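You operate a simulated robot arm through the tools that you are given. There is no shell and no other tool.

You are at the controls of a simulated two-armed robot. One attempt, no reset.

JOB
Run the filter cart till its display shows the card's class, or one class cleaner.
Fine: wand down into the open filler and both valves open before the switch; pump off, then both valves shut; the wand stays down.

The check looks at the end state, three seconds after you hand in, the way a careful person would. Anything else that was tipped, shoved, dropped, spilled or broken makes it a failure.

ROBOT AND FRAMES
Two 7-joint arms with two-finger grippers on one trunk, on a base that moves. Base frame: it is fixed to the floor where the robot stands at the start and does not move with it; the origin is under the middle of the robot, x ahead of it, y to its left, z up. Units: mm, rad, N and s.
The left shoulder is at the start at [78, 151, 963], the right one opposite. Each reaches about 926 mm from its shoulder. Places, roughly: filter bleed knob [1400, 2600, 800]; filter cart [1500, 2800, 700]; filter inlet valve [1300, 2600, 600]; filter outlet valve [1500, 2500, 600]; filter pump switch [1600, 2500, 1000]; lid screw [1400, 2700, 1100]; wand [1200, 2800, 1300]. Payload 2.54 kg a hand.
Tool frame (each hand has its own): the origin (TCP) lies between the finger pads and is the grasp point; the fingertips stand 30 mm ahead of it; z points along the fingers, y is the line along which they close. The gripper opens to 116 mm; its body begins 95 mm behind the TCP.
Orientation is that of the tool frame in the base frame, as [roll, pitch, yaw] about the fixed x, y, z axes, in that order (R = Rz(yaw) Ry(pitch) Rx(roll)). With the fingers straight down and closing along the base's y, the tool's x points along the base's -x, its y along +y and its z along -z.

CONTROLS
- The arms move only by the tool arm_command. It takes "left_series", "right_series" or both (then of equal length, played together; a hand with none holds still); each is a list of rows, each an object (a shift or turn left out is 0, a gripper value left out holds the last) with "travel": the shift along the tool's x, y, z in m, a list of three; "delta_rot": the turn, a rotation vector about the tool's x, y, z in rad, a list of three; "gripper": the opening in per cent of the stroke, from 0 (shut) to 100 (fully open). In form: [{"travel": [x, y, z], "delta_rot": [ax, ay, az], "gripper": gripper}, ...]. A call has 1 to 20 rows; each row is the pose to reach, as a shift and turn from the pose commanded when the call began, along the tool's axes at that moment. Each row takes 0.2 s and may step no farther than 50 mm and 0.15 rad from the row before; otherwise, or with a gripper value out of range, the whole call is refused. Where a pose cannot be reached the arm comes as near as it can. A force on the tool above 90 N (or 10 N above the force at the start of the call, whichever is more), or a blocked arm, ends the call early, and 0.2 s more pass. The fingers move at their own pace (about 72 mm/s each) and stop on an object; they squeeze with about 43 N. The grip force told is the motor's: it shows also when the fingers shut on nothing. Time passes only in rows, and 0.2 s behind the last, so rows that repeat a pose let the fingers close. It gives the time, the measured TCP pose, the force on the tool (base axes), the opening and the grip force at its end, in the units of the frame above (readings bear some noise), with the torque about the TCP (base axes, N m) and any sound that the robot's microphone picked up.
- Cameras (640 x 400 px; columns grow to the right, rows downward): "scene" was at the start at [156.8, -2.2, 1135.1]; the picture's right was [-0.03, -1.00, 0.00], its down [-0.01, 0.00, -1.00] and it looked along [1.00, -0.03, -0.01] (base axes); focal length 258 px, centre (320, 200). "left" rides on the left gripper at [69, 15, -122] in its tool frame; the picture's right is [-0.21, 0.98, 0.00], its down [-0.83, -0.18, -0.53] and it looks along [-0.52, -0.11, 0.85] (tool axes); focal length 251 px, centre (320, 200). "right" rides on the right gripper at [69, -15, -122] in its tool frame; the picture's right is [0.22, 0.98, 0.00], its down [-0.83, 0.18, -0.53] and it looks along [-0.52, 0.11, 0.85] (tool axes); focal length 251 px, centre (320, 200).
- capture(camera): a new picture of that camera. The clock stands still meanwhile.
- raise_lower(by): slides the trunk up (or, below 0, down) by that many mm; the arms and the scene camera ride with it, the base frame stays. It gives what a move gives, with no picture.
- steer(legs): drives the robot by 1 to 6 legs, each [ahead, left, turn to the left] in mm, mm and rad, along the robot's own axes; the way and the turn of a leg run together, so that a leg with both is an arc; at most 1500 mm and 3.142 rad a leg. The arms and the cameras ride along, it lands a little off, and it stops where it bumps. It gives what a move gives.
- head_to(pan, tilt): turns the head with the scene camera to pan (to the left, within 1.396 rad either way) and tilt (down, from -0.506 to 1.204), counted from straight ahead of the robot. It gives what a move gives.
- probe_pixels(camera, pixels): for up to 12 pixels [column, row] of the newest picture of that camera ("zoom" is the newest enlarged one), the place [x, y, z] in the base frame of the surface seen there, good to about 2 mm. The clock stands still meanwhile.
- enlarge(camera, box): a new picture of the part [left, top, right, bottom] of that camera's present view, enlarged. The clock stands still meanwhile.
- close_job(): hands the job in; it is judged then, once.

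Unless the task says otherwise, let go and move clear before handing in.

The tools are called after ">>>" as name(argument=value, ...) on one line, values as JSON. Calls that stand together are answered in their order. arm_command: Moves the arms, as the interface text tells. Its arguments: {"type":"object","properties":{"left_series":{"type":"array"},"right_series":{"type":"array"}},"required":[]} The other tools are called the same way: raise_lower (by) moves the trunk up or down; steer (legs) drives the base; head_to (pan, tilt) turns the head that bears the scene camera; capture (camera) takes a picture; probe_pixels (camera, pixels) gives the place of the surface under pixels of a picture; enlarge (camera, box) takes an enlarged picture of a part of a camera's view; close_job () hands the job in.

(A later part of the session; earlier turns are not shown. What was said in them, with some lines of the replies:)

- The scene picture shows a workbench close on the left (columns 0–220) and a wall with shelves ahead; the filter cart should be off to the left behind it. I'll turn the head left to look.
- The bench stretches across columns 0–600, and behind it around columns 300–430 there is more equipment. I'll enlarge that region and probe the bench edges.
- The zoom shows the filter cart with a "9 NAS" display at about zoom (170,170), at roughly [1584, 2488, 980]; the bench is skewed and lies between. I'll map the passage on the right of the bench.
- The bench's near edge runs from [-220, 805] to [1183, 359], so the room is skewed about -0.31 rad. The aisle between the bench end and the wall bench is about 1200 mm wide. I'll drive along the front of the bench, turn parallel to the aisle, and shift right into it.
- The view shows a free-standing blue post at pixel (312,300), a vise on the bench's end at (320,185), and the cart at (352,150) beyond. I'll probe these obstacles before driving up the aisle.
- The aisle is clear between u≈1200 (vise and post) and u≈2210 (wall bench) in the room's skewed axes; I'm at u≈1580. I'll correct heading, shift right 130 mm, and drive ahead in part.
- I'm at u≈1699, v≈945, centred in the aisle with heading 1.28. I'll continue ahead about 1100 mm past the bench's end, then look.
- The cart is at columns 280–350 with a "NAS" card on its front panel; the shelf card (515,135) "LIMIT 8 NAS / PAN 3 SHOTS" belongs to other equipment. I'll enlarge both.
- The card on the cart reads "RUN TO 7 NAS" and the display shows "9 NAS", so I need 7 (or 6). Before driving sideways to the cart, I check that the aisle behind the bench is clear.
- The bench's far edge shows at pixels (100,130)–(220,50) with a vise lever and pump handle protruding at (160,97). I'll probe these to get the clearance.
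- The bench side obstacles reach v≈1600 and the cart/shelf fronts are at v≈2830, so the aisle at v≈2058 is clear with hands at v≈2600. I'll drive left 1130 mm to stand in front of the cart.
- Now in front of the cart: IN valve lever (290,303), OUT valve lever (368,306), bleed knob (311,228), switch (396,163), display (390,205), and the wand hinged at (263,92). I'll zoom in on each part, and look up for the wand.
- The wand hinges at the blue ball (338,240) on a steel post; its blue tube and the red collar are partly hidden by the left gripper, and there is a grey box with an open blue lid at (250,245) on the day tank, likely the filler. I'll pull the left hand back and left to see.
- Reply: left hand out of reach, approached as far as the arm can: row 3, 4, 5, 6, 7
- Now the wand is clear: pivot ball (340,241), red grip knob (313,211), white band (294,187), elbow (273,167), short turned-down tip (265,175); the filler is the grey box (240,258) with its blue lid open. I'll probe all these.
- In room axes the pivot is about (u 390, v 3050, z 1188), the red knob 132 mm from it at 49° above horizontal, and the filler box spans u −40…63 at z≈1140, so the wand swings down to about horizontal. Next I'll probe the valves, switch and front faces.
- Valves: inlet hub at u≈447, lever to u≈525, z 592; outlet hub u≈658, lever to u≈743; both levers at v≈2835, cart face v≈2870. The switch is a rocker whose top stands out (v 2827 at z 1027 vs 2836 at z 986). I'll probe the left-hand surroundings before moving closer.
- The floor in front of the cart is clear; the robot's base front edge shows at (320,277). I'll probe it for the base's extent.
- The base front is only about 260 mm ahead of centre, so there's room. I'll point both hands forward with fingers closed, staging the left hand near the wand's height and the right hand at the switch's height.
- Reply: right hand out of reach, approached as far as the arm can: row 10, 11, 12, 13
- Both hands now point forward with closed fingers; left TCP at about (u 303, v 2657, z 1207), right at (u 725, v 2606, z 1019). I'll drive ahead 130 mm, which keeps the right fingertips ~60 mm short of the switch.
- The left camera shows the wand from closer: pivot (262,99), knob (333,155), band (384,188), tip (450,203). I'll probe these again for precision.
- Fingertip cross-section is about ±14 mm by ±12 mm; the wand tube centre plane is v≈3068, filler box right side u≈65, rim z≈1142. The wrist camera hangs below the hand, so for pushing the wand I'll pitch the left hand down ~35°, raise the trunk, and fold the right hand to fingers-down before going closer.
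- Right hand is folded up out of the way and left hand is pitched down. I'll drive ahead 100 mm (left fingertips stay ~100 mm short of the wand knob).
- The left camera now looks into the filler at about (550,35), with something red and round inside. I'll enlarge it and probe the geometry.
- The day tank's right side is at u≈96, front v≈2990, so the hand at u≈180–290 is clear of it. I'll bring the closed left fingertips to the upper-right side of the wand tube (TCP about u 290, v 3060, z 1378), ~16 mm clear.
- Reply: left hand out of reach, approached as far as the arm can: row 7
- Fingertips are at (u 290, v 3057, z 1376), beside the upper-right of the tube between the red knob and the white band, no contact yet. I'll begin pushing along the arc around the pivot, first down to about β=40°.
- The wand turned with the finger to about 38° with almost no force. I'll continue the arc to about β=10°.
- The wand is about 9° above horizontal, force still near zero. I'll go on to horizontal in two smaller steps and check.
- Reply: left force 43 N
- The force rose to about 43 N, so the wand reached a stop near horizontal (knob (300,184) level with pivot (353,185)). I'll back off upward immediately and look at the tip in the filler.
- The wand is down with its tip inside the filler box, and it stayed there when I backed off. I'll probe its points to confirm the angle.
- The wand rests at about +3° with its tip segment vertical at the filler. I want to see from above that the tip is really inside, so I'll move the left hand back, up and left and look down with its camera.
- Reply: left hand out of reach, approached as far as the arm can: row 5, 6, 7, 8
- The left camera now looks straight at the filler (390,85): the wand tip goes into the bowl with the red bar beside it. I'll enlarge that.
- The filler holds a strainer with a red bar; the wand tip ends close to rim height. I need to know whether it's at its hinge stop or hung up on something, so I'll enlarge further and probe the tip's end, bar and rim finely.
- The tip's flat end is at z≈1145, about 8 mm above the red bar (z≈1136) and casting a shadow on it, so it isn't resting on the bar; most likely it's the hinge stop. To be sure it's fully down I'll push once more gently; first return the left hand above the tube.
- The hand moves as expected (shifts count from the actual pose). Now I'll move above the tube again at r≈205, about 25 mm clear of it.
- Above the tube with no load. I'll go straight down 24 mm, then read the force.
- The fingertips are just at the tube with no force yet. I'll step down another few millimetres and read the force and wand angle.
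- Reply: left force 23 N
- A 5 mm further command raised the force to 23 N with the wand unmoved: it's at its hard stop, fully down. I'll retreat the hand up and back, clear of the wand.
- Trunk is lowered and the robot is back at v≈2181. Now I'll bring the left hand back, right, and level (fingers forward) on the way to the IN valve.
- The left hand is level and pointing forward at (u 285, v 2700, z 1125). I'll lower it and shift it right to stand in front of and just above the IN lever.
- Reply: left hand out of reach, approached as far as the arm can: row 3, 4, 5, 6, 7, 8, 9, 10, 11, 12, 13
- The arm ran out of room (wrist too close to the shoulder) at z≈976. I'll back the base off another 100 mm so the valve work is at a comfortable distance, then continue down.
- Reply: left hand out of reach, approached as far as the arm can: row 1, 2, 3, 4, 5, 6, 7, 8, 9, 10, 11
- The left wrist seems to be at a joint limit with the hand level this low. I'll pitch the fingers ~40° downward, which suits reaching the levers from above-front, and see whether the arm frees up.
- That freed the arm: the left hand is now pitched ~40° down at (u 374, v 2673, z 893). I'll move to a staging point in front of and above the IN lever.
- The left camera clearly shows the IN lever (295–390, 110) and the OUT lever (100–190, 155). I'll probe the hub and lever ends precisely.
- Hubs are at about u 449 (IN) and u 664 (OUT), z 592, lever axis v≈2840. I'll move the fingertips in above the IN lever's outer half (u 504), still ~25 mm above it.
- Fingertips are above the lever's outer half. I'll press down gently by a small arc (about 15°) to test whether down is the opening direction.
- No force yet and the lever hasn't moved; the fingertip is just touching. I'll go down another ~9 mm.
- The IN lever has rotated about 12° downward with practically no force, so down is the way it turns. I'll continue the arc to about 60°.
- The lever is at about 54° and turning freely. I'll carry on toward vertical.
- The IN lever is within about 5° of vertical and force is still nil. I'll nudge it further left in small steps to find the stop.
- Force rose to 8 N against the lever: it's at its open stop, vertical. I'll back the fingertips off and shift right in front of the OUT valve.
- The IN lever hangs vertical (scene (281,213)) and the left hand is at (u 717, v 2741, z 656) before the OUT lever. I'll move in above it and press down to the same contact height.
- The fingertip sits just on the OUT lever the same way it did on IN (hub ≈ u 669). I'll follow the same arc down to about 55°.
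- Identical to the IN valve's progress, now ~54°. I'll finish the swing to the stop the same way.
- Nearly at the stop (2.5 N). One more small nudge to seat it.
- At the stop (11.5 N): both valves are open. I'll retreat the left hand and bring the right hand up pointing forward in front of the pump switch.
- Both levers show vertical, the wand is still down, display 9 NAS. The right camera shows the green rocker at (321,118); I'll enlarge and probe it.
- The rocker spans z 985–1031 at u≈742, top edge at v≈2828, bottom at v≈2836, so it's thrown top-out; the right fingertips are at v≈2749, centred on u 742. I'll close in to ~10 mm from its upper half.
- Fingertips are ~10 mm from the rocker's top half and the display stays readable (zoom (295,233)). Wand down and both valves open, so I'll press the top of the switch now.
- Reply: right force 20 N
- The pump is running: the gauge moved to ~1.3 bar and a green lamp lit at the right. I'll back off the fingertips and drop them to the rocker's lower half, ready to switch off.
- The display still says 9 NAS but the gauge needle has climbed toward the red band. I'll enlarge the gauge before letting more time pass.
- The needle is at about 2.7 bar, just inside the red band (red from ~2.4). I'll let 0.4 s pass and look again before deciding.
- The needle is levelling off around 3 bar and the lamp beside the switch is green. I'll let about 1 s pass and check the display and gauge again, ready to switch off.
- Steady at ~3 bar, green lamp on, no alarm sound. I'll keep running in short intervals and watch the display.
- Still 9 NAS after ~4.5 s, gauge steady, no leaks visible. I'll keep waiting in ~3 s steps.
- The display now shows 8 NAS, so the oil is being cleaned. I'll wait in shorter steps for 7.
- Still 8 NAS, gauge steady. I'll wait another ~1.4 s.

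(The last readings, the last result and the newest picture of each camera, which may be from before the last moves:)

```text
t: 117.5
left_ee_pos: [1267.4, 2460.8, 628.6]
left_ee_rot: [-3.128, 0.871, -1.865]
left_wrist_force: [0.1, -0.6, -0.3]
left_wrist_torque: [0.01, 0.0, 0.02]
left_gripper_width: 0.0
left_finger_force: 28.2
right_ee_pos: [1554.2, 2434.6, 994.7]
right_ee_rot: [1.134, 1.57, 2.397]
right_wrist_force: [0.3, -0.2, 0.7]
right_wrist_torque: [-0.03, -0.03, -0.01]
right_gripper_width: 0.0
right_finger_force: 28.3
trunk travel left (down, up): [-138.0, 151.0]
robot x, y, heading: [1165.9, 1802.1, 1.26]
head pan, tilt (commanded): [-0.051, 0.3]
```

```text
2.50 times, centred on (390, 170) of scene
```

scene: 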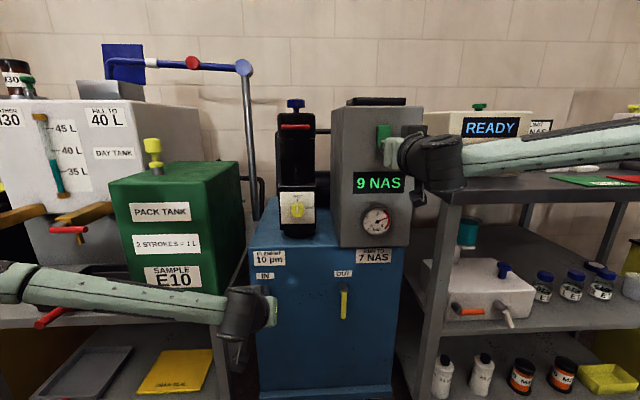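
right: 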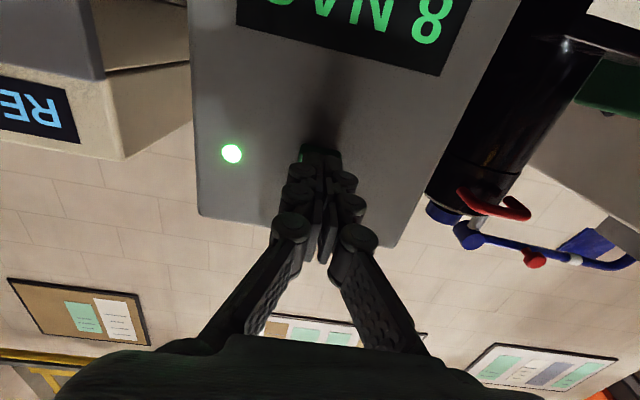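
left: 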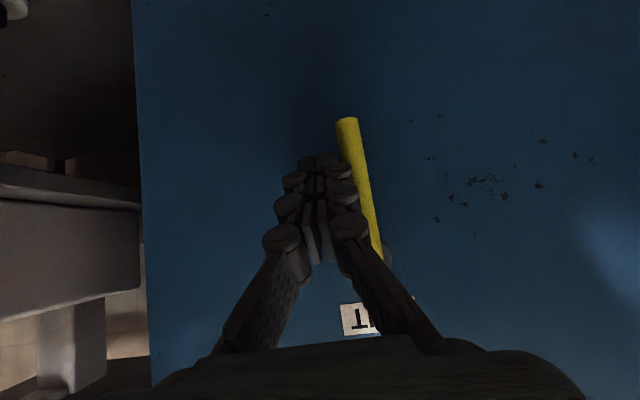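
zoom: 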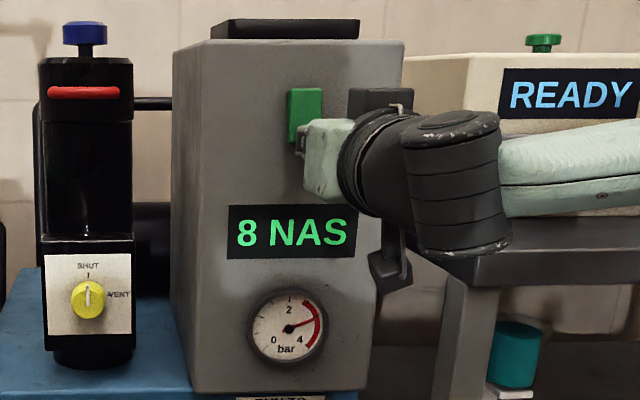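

Still 8 NAS. Another ~1.2 s wait.

>>> arm_command(right_series=[{"travel": [0, 0, 0]}, {"travel": [0, 0, 0]}, {"travel": [0, 0, 0]}, {"travel": [0, 0, 0]}, {"travel": [0, 0, 0]}])

>>> enlarge(camera="scene", box=[320, 90, 460, 250])

```text
t: 118.7
left_ee_pos: [1266.1, 2461.1, 628.5]
left_ee_rot: [-3.128, 0.872, -1.863]
left_wrist_force: [0.3, -0.5, -0.4]
left_wrist_torque: [0.0, 0.01, 0.02]
left_gripper_width: 0.0
left_finger_force: 28.6
right_ee_pos: [1554.3, 2434.3, 993.9]
right_ee_rot: [1.151, 1.569, 2.412]
right_wrist_force: [0.5, 0.8, -0.5]
right_wrist_torque: [-0.02, 0.04, 0.0]
right_gripper_width: 0.0
right_finger_force: 28.7
trunk travel left (down, up): [-138.0, 151.0]
robot x, y, heading: [1162.8, 1803.0, 1.259]
head pan, tilt (commanded): [-0.051, 0.3]
```

```text
2.50 times, centred on (390, 170) of scene
```

zoom: 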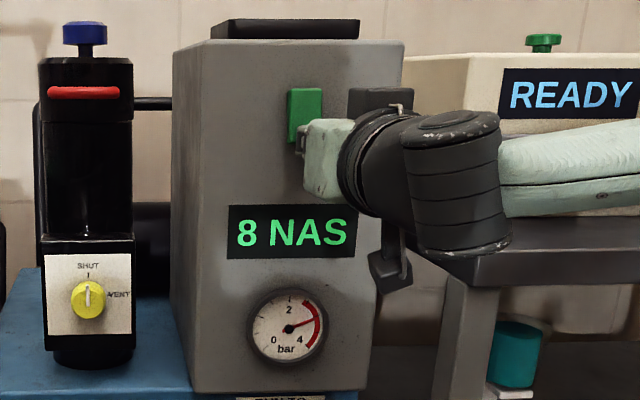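

Still 8 NAS at t=118.7. Another ~1.2 s wait.

>>> arm_command(right_series=[{"travel": [0, 0, 0]}, {"travel": [0, 0, 0]}, {"travel": [0, 0, 0]}, {"travel": [0, 0, 0]}, {"travel": [0, 0, 0]}])

>>> enlarge(camera="scene", box=[320, 90, 460, 250])

```text
t: 119.9
left_ee_pos: [1266.5, 2461.0, 627.5]
left_ee_rot: [-3.127, 0.872, -1.864]
left_wrist_force: [1.5, -0.5, 0.3]
left_wrist_torque: [0.01, 0.0, -0.01]
left_gripper_width: 0.0
left_finger_force: 28.4
right_ee_pos: [1553.4, 2434.4, 993.1]
right_ee_rot: [1.158, 1.569, 2.417]
right_wrist_force: [0.5, 0.3, 0.3]
right_wrist_torque: [0.01, -0.02, 0.01]
right_gripper_width: 0.0
right_finger_force: 28.3
trunk travel left (down, up): [-138.0, 151.0]
robot x, y, heading: [1160.0, 1800.1, 1.263]
head pan, tilt (commanded): [-0.051, 0.3]
```

```text
2.50 times, centred on (390, 170) of scene
```

zoom: 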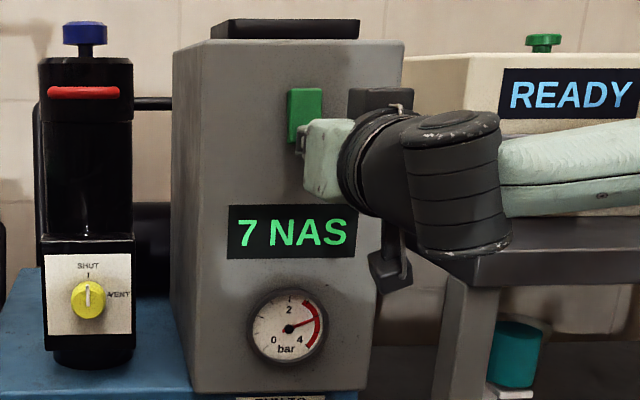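

The display shows 7 NAS, the card's class. Press the lower half of the rocker now to stop the pump.

>>> arm_command(right_series=[{"travel": [0, 0, 0.008]}, {"travel": [0, 0, 0.014]}, {"travel": [0, 0, 0.018]}])

>>> enlarge(camera="scene", box=[320, 90, 460, 250])

>>> capture(camera="right")

```text
t: 120.7
left_ee_pos: [1268.4, 2459.4, 629.1]
left_ee_rot: [-3.128, 0.872, -1.866]
left_wrist_force: [-0.5, -0.1, 0.4]
left_wrist_torque: [-0.01, 0.01, 0.01]
left_gripper_width: 0.0
left_finger_force: 28.6
right_ee_pos: [1558.4, 2448.9, 992.8]
right_ee_rot: [2.932, 1.566, -2.092]
right_wrist_force: [-7.0, -27.8, -11.1]
right_wrist_torque: [0.01, -0.04, -0.09]
right_gripper_width: 6.0
right_finger_force: 28.8
trunk travel left (down, up): [-138.0, 151.0]
robot x, y, heading: [1166.0, 1807.7, 1.266]
head pan, tilt (commanded): [-0.051, 0.3]
```

```text
2.50 times, centred on (390, 170) of scene
```

zoom: 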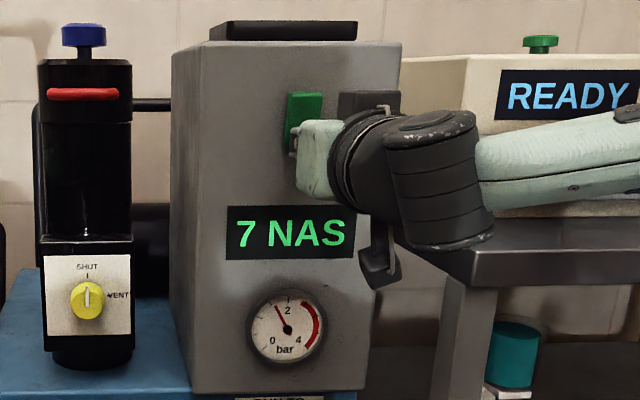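

```text
taken
```

right: 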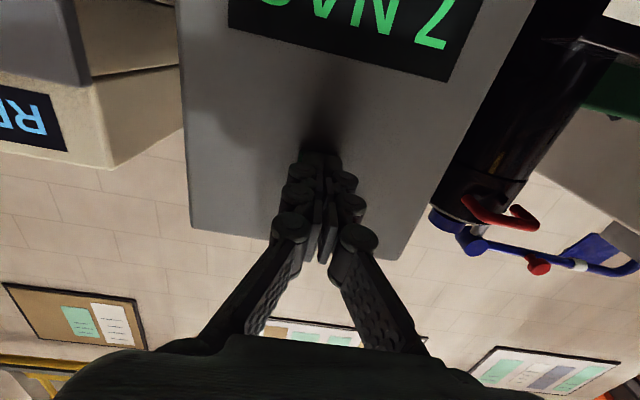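

Pump off: the lamp is out, the gauge is falling and the display holds 7 NAS. I'll draw the right hand straight back.

>>> arm_command(right_series=[{"travel": [0, 0, -0.02]}, {"travel": [0, 0, -0.06]}, {"travel": [0, 0, -0.09]}, {"travel": [0, 0, -0.09]}, {"travel": [0, 0, -0.09]}, {"travel": [0, 0, -0.09]}])

>>> capture(camera="scene")

>>> enlarge(camera="scene", box=[320, 90, 460, 250])

>>> capture(camera="left")

```text
t: 122.1
left_ee_pos: [1267.9, 2462.3, 627.2]
left_ee_rot: [-3.126, 0.871, -1.865]
left_wrist_force: [-0.6, -0.7, -0.1]
left_wrist_torque: [-0.03, 0.02, 0.01]
left_gripper_width: 0.0
left_finger_force: 28.3
right_ee_pos: [1530.3, 2363.8, 994.4]
right_ee_rot: [0.763, 1.566, 2.025]
right_wrist_force: [0.0, -0.6, 0.6]
right_wrist_torque: [-0.03, -0.04, -0.02]
right_gripper_width: 0.0
right_finger_force: 28.7
trunk travel left (down, up): [-138.0, 151.0]
robot x, y, heading: [1161.3, 1805.0, 1.257]
head pan, tilt (commanded): [-0.051, 0.3]
```

```text
taken
```

scene: 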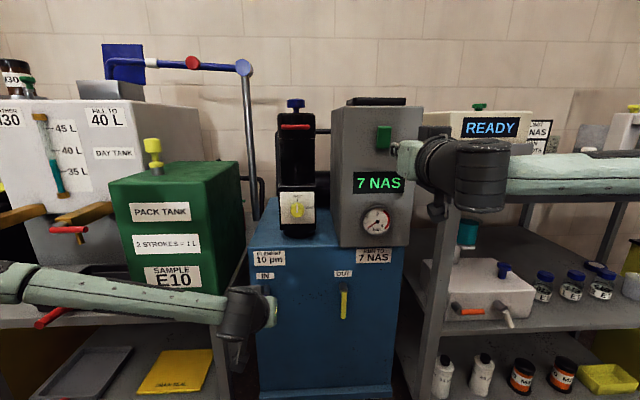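

```text
2.50 times, centred on (390, 170) of scene
```

zoom: 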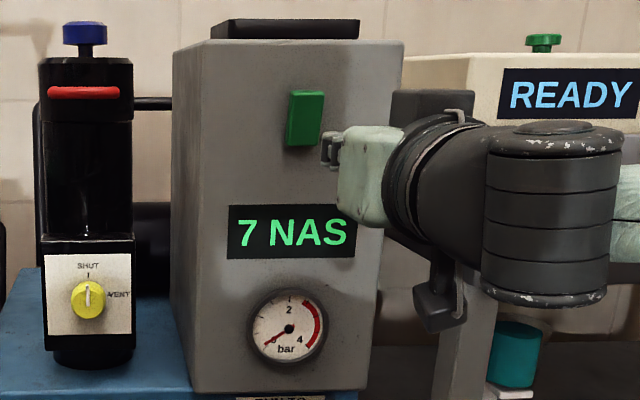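

```text
taken
```

left: 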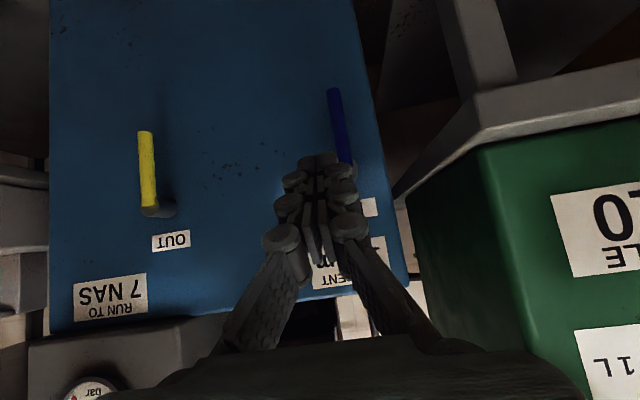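

Everything reads right: 7 NAS, 0 bar, rocker back top-out. Now I'll shut the IN valve: move the left fingertips to the left side of the hanging lever, at its lower half.

>>> arm_command(left_series=[{"travel": [0, 0.024, 0]}, {"travel": [0, 0.0476, 0]}, {"travel": [-0.0016, 0.0476, 0.042]}, {"travel": [-0.0033, 0.0476, 0.084]}, {"travel": [-0.0049, 0.0476, 0.1262]}, {"travel": [-0.0049, 0.0476, 0.1262]}])

>>> capture(camera="left")

```text
t: 123.5
left_ee_pos: [1251.6, 2568.2, 549.1]
left_ee_rot: [-3.127, 0.87, -1.864]
left_wrist_force: [0.6, 0.6, -0.5]
left_wrist_torque: [0.0, 0.0, 0.04]
left_gripper_width: 0.0
left_finger_force: 29.0
right_ee_pos: [1531.1, 2365.5, 994.0]
right_ee_rot: [0.811, 1.57, 2.072]
right_wrist_force: [-0.2, 0.0, 0.4]
right_wrist_torque: [0.02, 0.02, -0.01]
right_gripper_width: 0.0
right_finger_force: 28.9
trunk travel left (down, up): [-138.0, 151.0]
robot x, y, heading: [1162.3, 1807.6, 1.264]
head pan, tilt (commanded): [-0.051, 0.3]
```

```text
taken
```

left: 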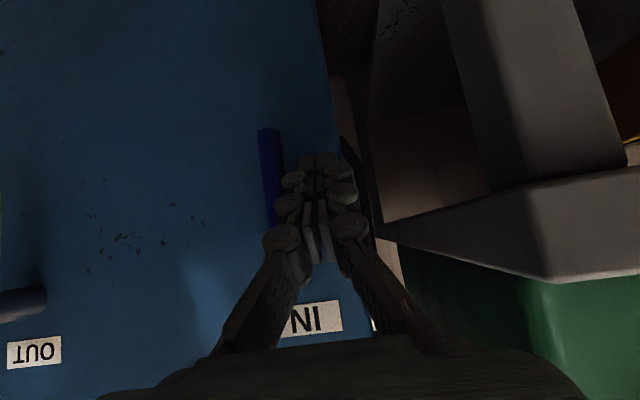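

The fingertips are just left of the hanging blue lever. I'll push it to the right along its arc to about 45°.

>>> arm_command(left_series=[{"travel": [-0.0024, -0.013, 0.0019]}, {"travel": [-0.001, -0.02, 0.003]}, {"travel": [0.0002, -0.0273, 0.0041]}, {"travel": [0.0, -0.0345, 0.004]}, {"travel": [-0.0001, -0.0418, 0.0038]}, {"travel": [-0.0016, -0.0488, 0.0025]}, {"travel": [-0.0032, -0.0558, 0.0012]}])

>>> capture(camera="left")

```text
t: 125.1
left_ee_pos: [1306.7, 2553.1, 552.3]
left_ee_rot: [-3.128, 0.869, -1.865]
left_wrist_force: [0.2, 0.0, -0.9]
left_wrist_torque: [-0.01, -0.01, -0.05]
left_gripper_width: 0.1
left_finger_force: 28.6
right_ee_pos: [1529.9, 2364.6, 994.7]
right_ee_rot: [0.77, 1.568, 2.03]
right_wrist_force: [0.6, 0.5, -0.1]
right_wrist_torque: [-0.01, 0.02, -0.01]
right_gripper_width: 0.0
right_finger_force: 28.5
trunk travel left (down, up): [-138.0, 151.0]
robot x, y, heading: [1161.1, 1804.5, 1.263]
head pan, tilt (commanded): [-0.051, 0.3]
```

```text
taken
```

left: 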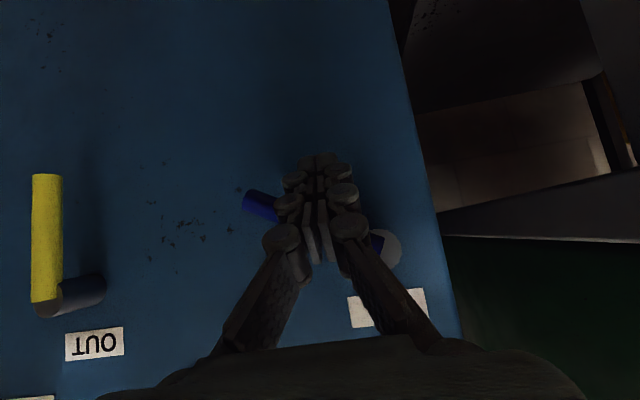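

The IN lever is now about 30° below horizontal. I'll keep lifting it along the arc in small steps.

>>> arm_command(left_series=[{"travel": [-0.0034, -0.007, -0.0028]}, {"travel": [-0.0072, -0.013, -0.0061]}, {"travel": [-0.011, -0.018, -0.0093]}])

>>> capture(camera="left")

```text
t: 125.9
left_ee_pos: [1323.6, 2549.1, 567.0]
left_ee_rot: [-3.128, 0.87, -1.865]
left_wrist_force: [-0.1, -1.6, -0.4]
left_wrist_torque: [0.01, -0.03, -0.05]
left_gripper_width: 0.1
left_finger_force: 28.7
right_ee_pos: [1531.2, 2364.2, 995.0]
right_ee_rot: [0.769, 1.57, 2.028]
right_wrist_force: [-0.3, -0.2, 0.1]
right_wrist_torque: [0.04, -0.01, 0.01]
right_gripper_width: 0.0
right_finger_force: 28.1
trunk travel left (down, up): [-138.0, 151.0]
robot x, y, heading: [1162.4, 1801.4, 1.26]
head pan, tilt (commanded): [-0.051, 0.3]
```

```text
taken
```

left: 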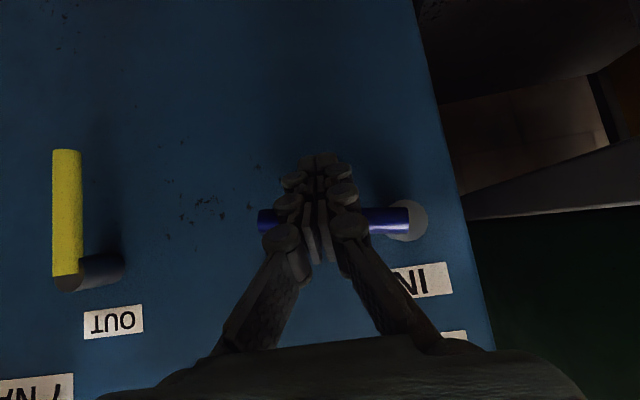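

About 11° left to horizontal. I'll lift it further in small steps and watch for the stop.

>>> arm_command(left_series=[{"travel": [-0.0038, -0.003, -0.0032]}, {"travel": [-0.0065, -0.004, -0.0055]}])

>>> capture(camera="left")

```text
t: 126.5
left_ee_pos: [1327.3, 2548.6, 574.3]
left_ee_rot: [-3.126, 0.868, -1.864]
left_wrist_force: [-0.5, -2.3, -2.3]
left_wrist_torque: [0.01, 0.0, 0.02]
left_gripper_width: 0.3
left_finger_force: 28.3
right_ee_pos: [1531.0, 2364.8, 994.3]
right_ee_rot: [0.832, 1.568, 2.094]
right_wrist_force: [0.7, -0.2, 0.0]
right_wrist_torque: [-0.01, -0.01, 0.01]
right_gripper_width: 0.3
right_finger_force: 28.8
trunk travel left (down, up): [-138.0, 151.0]
robot x, y, heading: [1158.4, 1803.8, 1.26]
head pan, tilt (commanded): [-0.051, 0.3]
```

```text
taken
```

left: 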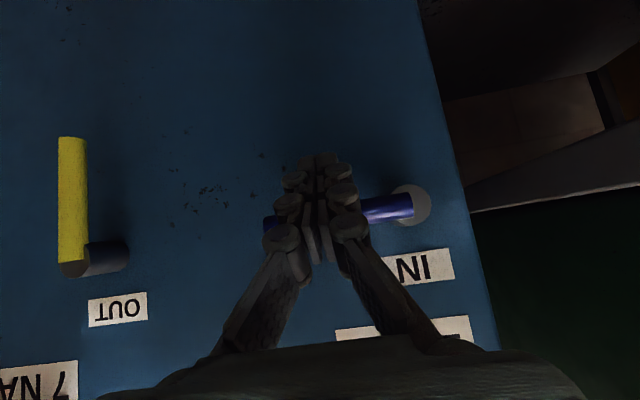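

Force is starting to build slightly (3 N); nearly at the shut stop. Two more small nudges.

>>> arm_command(left_series=[{"travel": [-0.0015, 0, -0.0013]}, {"travel": [-0.003, 0, -0.0026]}])

>>> capture(camera="left")

```text
t: 127.1
left_ee_pos: [1326.9, 2546.7, 576.1]
left_ee_rot: [-3.131, 0.865, -1.863]
left_wrist_force: [-3.8, -8.4, -10.3]
left_wrist_torque: [0.02, -0.02, -0.03]
left_gripper_width: 6.2
left_finger_force: 28.8
right_ee_pos: [1530.5, 2366.3, 994.3]
right_ee_rot: [1.141, 1.569, 2.401]
right_wrist_force: [0.0, 0.1, -0.5]
right_wrist_torque: [0.01, 0.02, 0.01]
right_gripper_width: 0.0
right_finger_force: 28.8
trunk travel left (down, up): [-138.0, 151.0]
robot x, y, heading: [1160.5, 1808.9, 1.259]
head pan, tilt (commanded): [-0.051, 0.3]
```

```text
taken
```

left: 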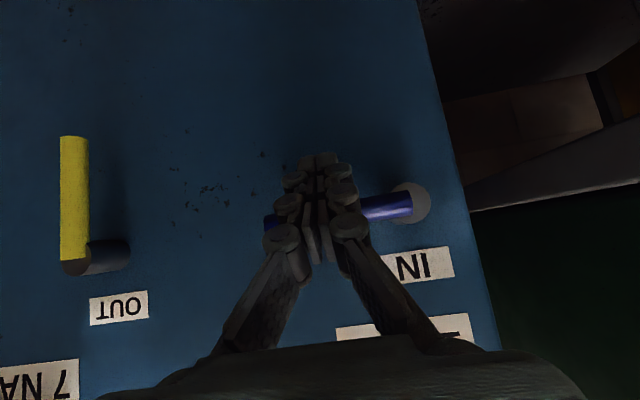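

At the shut stop (14 N): the IN lever is horizontal again. I'll release downward, back out, and move over to the left side of the OUT lever at staging distance.

>>> arm_command(left_series=[{"travel": [0.0077, 0, 0.0064]}, {"travel": [0.0335, 0, -0.0242]}, {"travel": [0.0592, 0, -0.0548]}, {"travel": [0.0721, 0, -0.0701]}, {"travel": [0.0491, -0.03, -0.0894]}, {"travel": [0.0185, -0.06, -0.1152]}, {"travel": [0.0185, -0.1, -0.1152]}, {"travel": [0.0185, -0.142, -0.1152]}, {"travel": [0.0185, -0.142, -0.1152]}])

>>> capture(camera="left")

>>> capture(camera="scene")

```text
t: 129.1
left_ee_pos: [1433.2, 2410.8, 641.7]
left_ee_rot: [-3.129, 0.871, -1.864]
left_wrist_force: [0.3, -0.4, -0.3]
left_wrist_torque: [0.02, 0.01, 0.02]
left_gripper_width: 0.1
left_finger_force: 28.8
right_ee_pos: [1530.3, 2364.8, 994.5]
right_ee_rot: [0.811, 1.57, 2.071]
right_wrist_force: [0.7, -0.8, -0.8]
right_wrist_torque: [-0.02, 0.01, 0.02]
right_gripper_width: 0.0
right_finger_force: 29.0
trunk travel left (down, up): [-138.0, 151.0]
robot x, y, heading: [1161.4, 1805.4, 1.258]
head pan, tilt (commanded): [-0.051, 0.3]
```

```text
taken
```

left: 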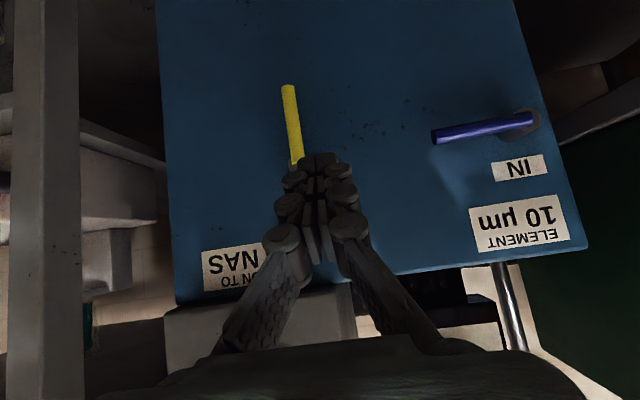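

```text
taken
```

scene: 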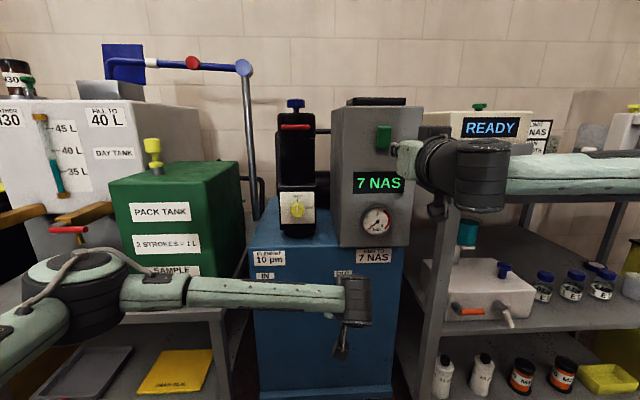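

The IN lever is back at its original horizontal angle, and the left hand is left of the OUT lever at staging distance. I'll move the fingertips in beside the lower half of the OUT lever.

>>> arm_command(left_series=[{"travel": [0.002, 0.0004, 0.0337]}, {"travel": [0.0039, 0.0009, 0.0674]}, {"travel": [0.0059, 0.0013, 0.101]}, {"travel": [0.0078, 0.0017, 0.1347]}, {"travel": [0.0078, 0.0017, 0.1347]}])

>>> capture(camera="left")

```text
t: 130.3
left_ee_pos: [1459.9, 2504.4, 546.2]
left_ee_rot: [-3.13, 0.869, -1.864]
left_wrist_force: [-0.2, 0.7, 1.0]
left_wrist_torque: [0.01, -0.04, 0.01]
left_gripper_width: 0.0
left_finger_force: 28.6
right_ee_pos: [1531.4, 2364.3, 994.2]
right_ee_rot: [0.797, 1.57, 2.058]
right_wrist_force: [0.5, -0.3, -0.4]
right_wrist_torque: [0.0, -0.02, -0.03]
right_gripper_width: 0.0
right_finger_force: 28.5
trunk travel left (down, up): [-138.0, 151.0]
robot x, y, heading: [1160.6, 1801.7, 1.266]
head pan, tilt (commanded): [-0.051, 0.3]
```

```text
taken
```

left: 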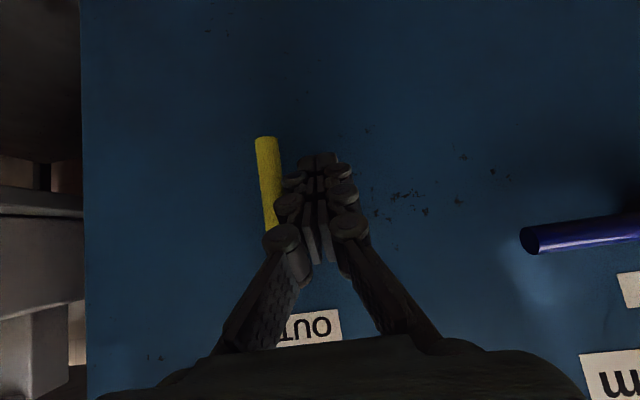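

Same relative position as on the IN lever. I'll repeat the same push to the right along the arc.

>>> arm_command(left_series=[{"travel": [-0.0028, -0.013, -0.0023]}, {"travel": [-0.0015, -0.02, -0.0012]}, {"travel": [-0.0002, -0.0273, -0.0001]}, {"travel": [-0.0003, -0.0345, -0.0003]}, {"travel": [-0.0005, -0.0418, -0.0004]}, {"travel": [-0.0021, -0.0488, -0.0017]}, {"travel": [-0.0036, -0.0558, -0.003]}])

>>> capture(camera="left")

```text
t: 131.9
left_ee_pos: [1512.0, 2488.1, 552.8]
left_ee_rot: [-3.126, 0.872, -1.863]
left_wrist_force: [-1.5, -1.3, -0.1]
left_wrist_torque: [0.01, 0.01, 0.0]
left_gripper_width: 0.0
left_finger_force: 27.9
right_ee_pos: [1530.5, 2365.8, 993.6]
right_ee_rot: [0.753, 1.568, 2.013]
right_wrist_force: [0.6, 0.3, -0.2]
right_wrist_torque: [0.02, 0.03, -0.03]
right_gripper_width: 0.0
right_finger_force: 28.6
trunk travel left (down, up): [-138.0, 151.0]
robot x, y, heading: [1160.7, 1806.7, 1.262]
head pan, tilt (commanded): [-0.051, 0.3]
```

```text
taken
```

left: 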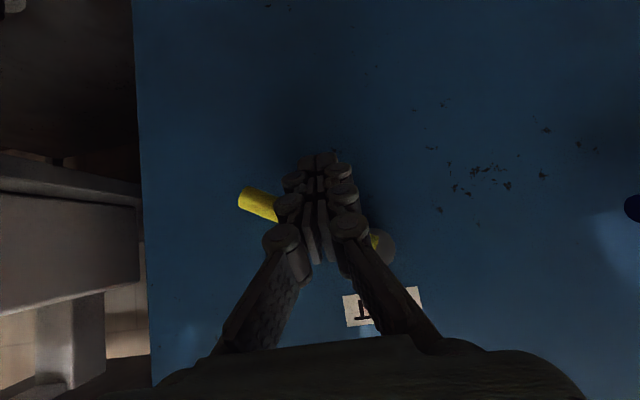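

Same progress as before (~30° left). I'll continue lifting along the arc.

>>> arm_command(left_series=[{"travel": [-0.0034, -0.009, -0.0028]}, {"travel": [-0.0072, -0.016, -0.0061]}, {"travel": [-0.011, -0.021, -0.0093]}, {"travel": [-0.0145, -0.024, -0.0122]}, {"travel": [-0.0172, -0.025, -0.0145]}])

>>> capture(camera="left")

```text
t: 133.1
left_ee_pos: [1536.7, 2480.4, 575.6]
left_ee_rot: [-3.127, 0.87, -1.863]
left_wrist_force: [-0.3, -1.0, -1.2]
left_wrist_torque: [0.01, -0.04, 0.02]
left_gripper_width: 0.0
left_finger_force: 28.9
right_ee_pos: [1531.0, 2364.8, 994.0]
right_ee_rot: [0.785, 1.568, 2.047]
right_wrist_force: [0.1, 0.3, 0.3]
right_wrist_torque: [0.02, 0.0, -0.02]
right_gripper_width: 0.0
right_finger_force: 28.4
trunk travel left (down, up): [-138.0, 151.0]
robot x, y, heading: [1163.9, 1803.8, 1.26]
head pan, tilt (commanded): [-0.051, 0.3]
```

```text
taken
```

left: 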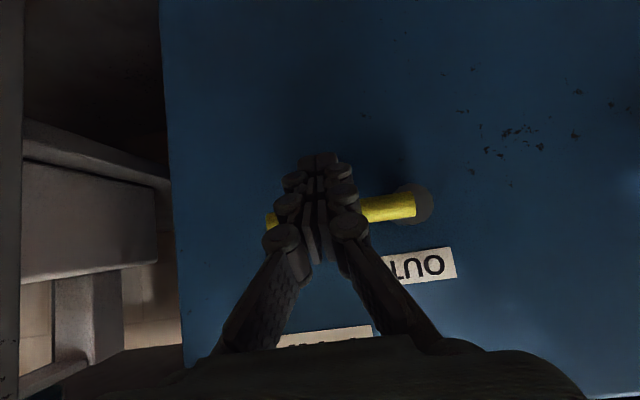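

The OUT lever is nearly horizontal, force still small. Two more small nudges up to seat it at the stop.

>>> arm_command(left_series=[{"travel": [-0.002, 0, -0.0017]}, {"travel": [-0.0038, 0, -0.0032]}])

>>> capture(camera="left")

```text
t: 133.7
left_ee_pos: [1538.5, 2479.1, 576.9]
left_ee_rot: [-3.131, 0.864, -1.865]
left_wrist_force: [1.5, -1.3, -12.6]
left_wrist_torque: [-0.07, 0.03, -0.07]
left_gripper_width: 5.8
left_finger_force: 28.7
right_ee_pos: [1531.4, 2365.5, 992.2]
right_ee_rot: [1.673, 1.568, 2.935]
right_wrist_force: [0.4, 0.3, -0.3]
right_wrist_torque: [0.03, -0.02, 0.0]
right_gripper_width: 0.0
right_finger_force: 28.4
trunk travel left (down, up): [-138.0, 151.0]
robot x, y, heading: [1161.1, 1804.1, 1.26]
head pan, tilt (commanded): [-0.051, 0.3]
```

```text
taken
```

left: 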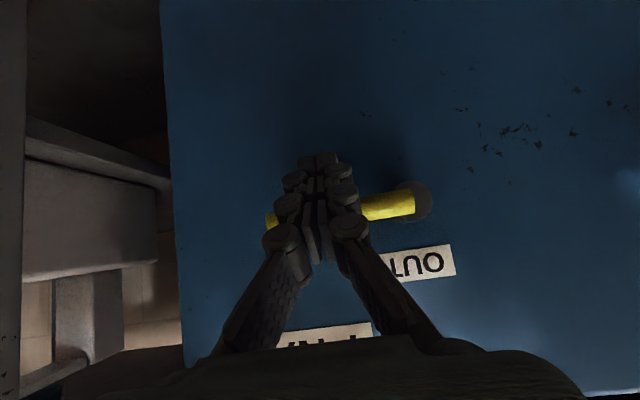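

At the shut stop (12.6 N). I'll release downward and back the left hand out, then check everything.

>>> arm_command(left_series=[{"travel": [0.0077, 0, 0.0064]}, {"travel": [0.0335, 0, -0.0242]}, {"travel": [0.0592, 0, -0.0548]}, {"travel": [0.085, 0, -0.0854]}, {"travel": [0.1043, 0, -0.1084]}, {"travel": [0.1043, 0, -0.1084]}])

>>> capture(camera="left")

>>> steer(legs=[[-120, 0, 0]])

>>> capture(camera="scene")

```text
t: 135.1
left_ee_pos: [1491.6, 2336.2, 572.1]
left_ee_rot: [-3.13, 0.87, -1.865]
left_wrist_force: [0.1, -0.1, -1.0]
left_wrist_torque: [-0.02, 0.06, 0.01]
left_gripper_width: 0.0
left_finger_force: 28.7
right_ee_pos: [1530.6, 2364.9, 994.8]
right_ee_rot: [0.753, 1.568, 2.015]
right_wrist_force: [0.3, -0.3, 0.0]
right_wrist_torque: [-0.02, 0.05, -0.01]
right_gripper_width: 0.2
right_finger_force: 28.0
trunk travel left (down, up): [-138.0, 151.0]
robot x, y, heading: [1160.1, 1805.4, 1.261]
head pan, tilt (commanded): [-0.051, 0.3]
```

```text
taken
```

left: 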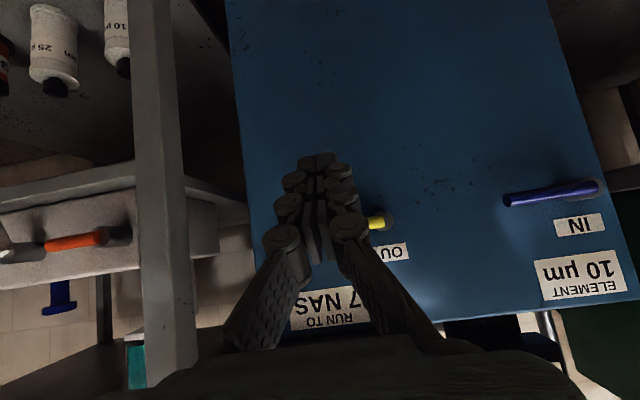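

```text
t: 136.4
left_ee_pos: [1455.0, 2222.5, 571.4]
left_ee_rot: [-3.127, 0.872, -1.864]
left_wrist_force: [-1.0, 0.0, 0.4]
left_wrist_torque: [0.05, 0.01, -0.03]
left_gripper_width: 0.0
left_finger_force: 28.8
right_ee_pos: [1494.4, 2251.8, 995.4]
right_ee_rot: [0.745, 1.569, 2.006]
right_wrist_force: [0.1, 0.0, 0.1]
right_wrist_torque: [0.0, -0.01, 0.02]
right_gripper_width: 0.0
right_finger_force: 28.7
trunk travel left (down, up): [-138.0, 151.0]
robot x, y, heading: [1128.3, 1692.1, 1.26]
head pan, tilt (commanded): [-0.051, 0.3]
```

```text
taken
```

scene: 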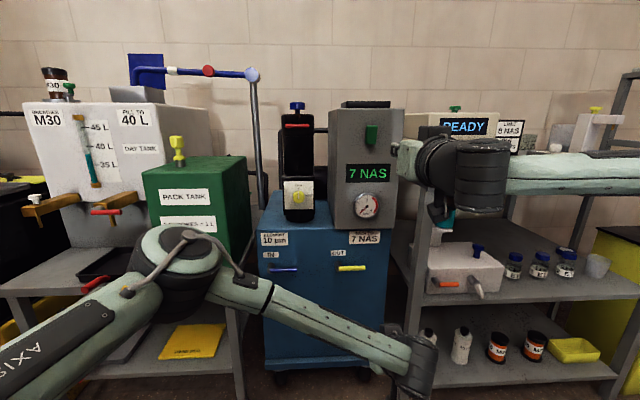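

Both levers look horizontal, display 7 NAS, wand down. I'll enlarge and probe the levers, wand and switch to confirm.

>>> enlarge(camera="scene", box=[240, 220, 420, 332])

>>> probe_pixels(camera="scene", pixels=[[272, 268], [284, 269], [296, 269], [341, 267], [352, 268], [364, 268], [170, 70], [190, 71], [230, 73], [252, 75], [330, 290], [368, 173]])

>>> enlarge(camera="scene", box=[120, 40, 420, 230])

```text
3.56 times, centred on (330, 276) of scene
```

zoom: 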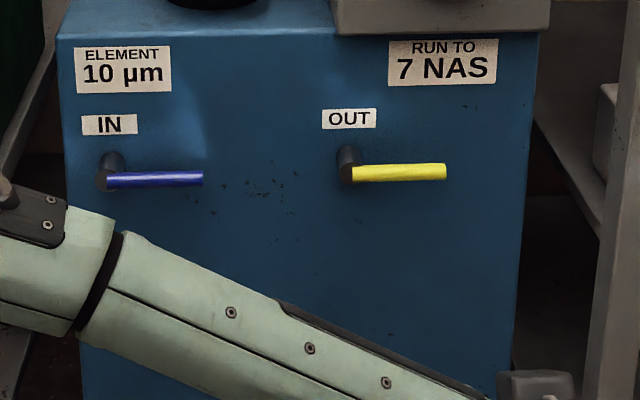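

```text
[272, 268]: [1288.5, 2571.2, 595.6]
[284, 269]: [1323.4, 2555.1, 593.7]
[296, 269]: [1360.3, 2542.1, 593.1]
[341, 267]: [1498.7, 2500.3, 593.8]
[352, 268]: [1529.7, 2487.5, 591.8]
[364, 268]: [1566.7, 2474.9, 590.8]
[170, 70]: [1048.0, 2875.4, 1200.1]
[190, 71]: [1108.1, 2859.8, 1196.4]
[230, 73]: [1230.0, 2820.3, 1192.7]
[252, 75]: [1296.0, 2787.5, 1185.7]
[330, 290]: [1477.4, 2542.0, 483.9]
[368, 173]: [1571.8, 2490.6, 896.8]
```

```text
2.11 times, centred on (270, 135) of scene
```

zoom: 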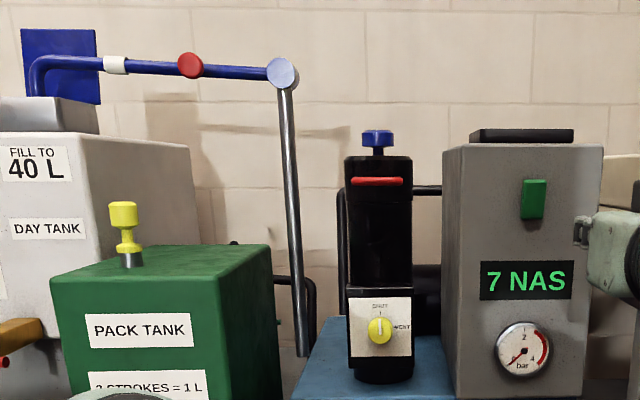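

Levers are back at their original horizontal readings (z≈593→593 and 594→591), the wand is unchanged at +2.8°, the rocker is in its off position and the gauge is at 0. I'll check that the left arm's elbow hasn't touched the tray on the left shelf.

>>> probe_pixels(camera="scene", pixels=[[95, 283], [88, 286], [185, 250], [150, 240], [200, 240], [135, 215], [178, 145], [300, 215]])

>>> enlarge(camera="scene", box=[0, 180, 260, 400])

```text
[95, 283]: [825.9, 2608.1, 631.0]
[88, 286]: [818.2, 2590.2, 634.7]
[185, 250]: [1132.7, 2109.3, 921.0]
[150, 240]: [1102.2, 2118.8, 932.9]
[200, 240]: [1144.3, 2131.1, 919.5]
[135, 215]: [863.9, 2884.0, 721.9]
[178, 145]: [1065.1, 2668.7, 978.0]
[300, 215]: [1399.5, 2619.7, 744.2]
```

```text
1.82 times, centred on (130, 290) of scene
```

zoom: 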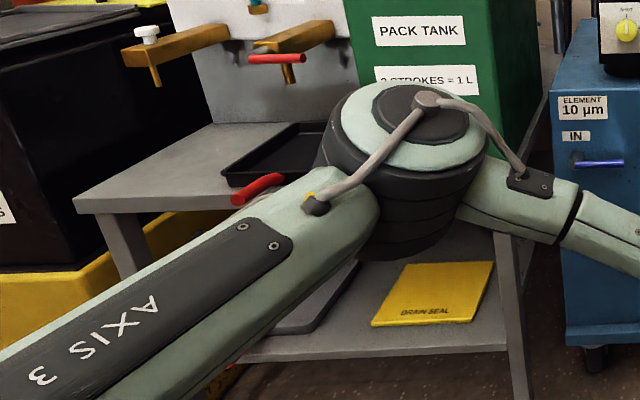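

All is as it should be: elbow well clear (v≈2353), tray and tanks untouched, display 7 NAS, pump off at 0 bar, both valves shut, wand down in the filler, and both hands clear of the cart. I'll hand in the job.

>>> close_job()

```text
The job is handed in.
```

The filter cart's display shows 7 NAS, which matches its "RUN TO 7 NAS" card, and I've handed the job in. The handover gave no verdict.

- **Order:** The wand was down and both valves open before I pressed the switch. I ran the pump until the display dropped from 9 to 7, then switched it off and shut both valves.
- **Wand:** It is down against its stop and stayed there. The tip sits at about the height of the filler rim, roughly 8 mm above the strainer's red bar, rather than deep inside. Pushing further moved it no lower.
- **Gauge:** While the pump ran, pressure held at about 3 bar, inside the red band. I kept going because the lamp stayed green, nothing leaked and the class kept falling. That reading may mean the 10 µm element is clogged, so have someone check it.
- **End state:** The gauge reads 0 bar, both levers are back in their original shut position, and both hands are clear of the cart. I saw nothing tipped, moved or spilled.
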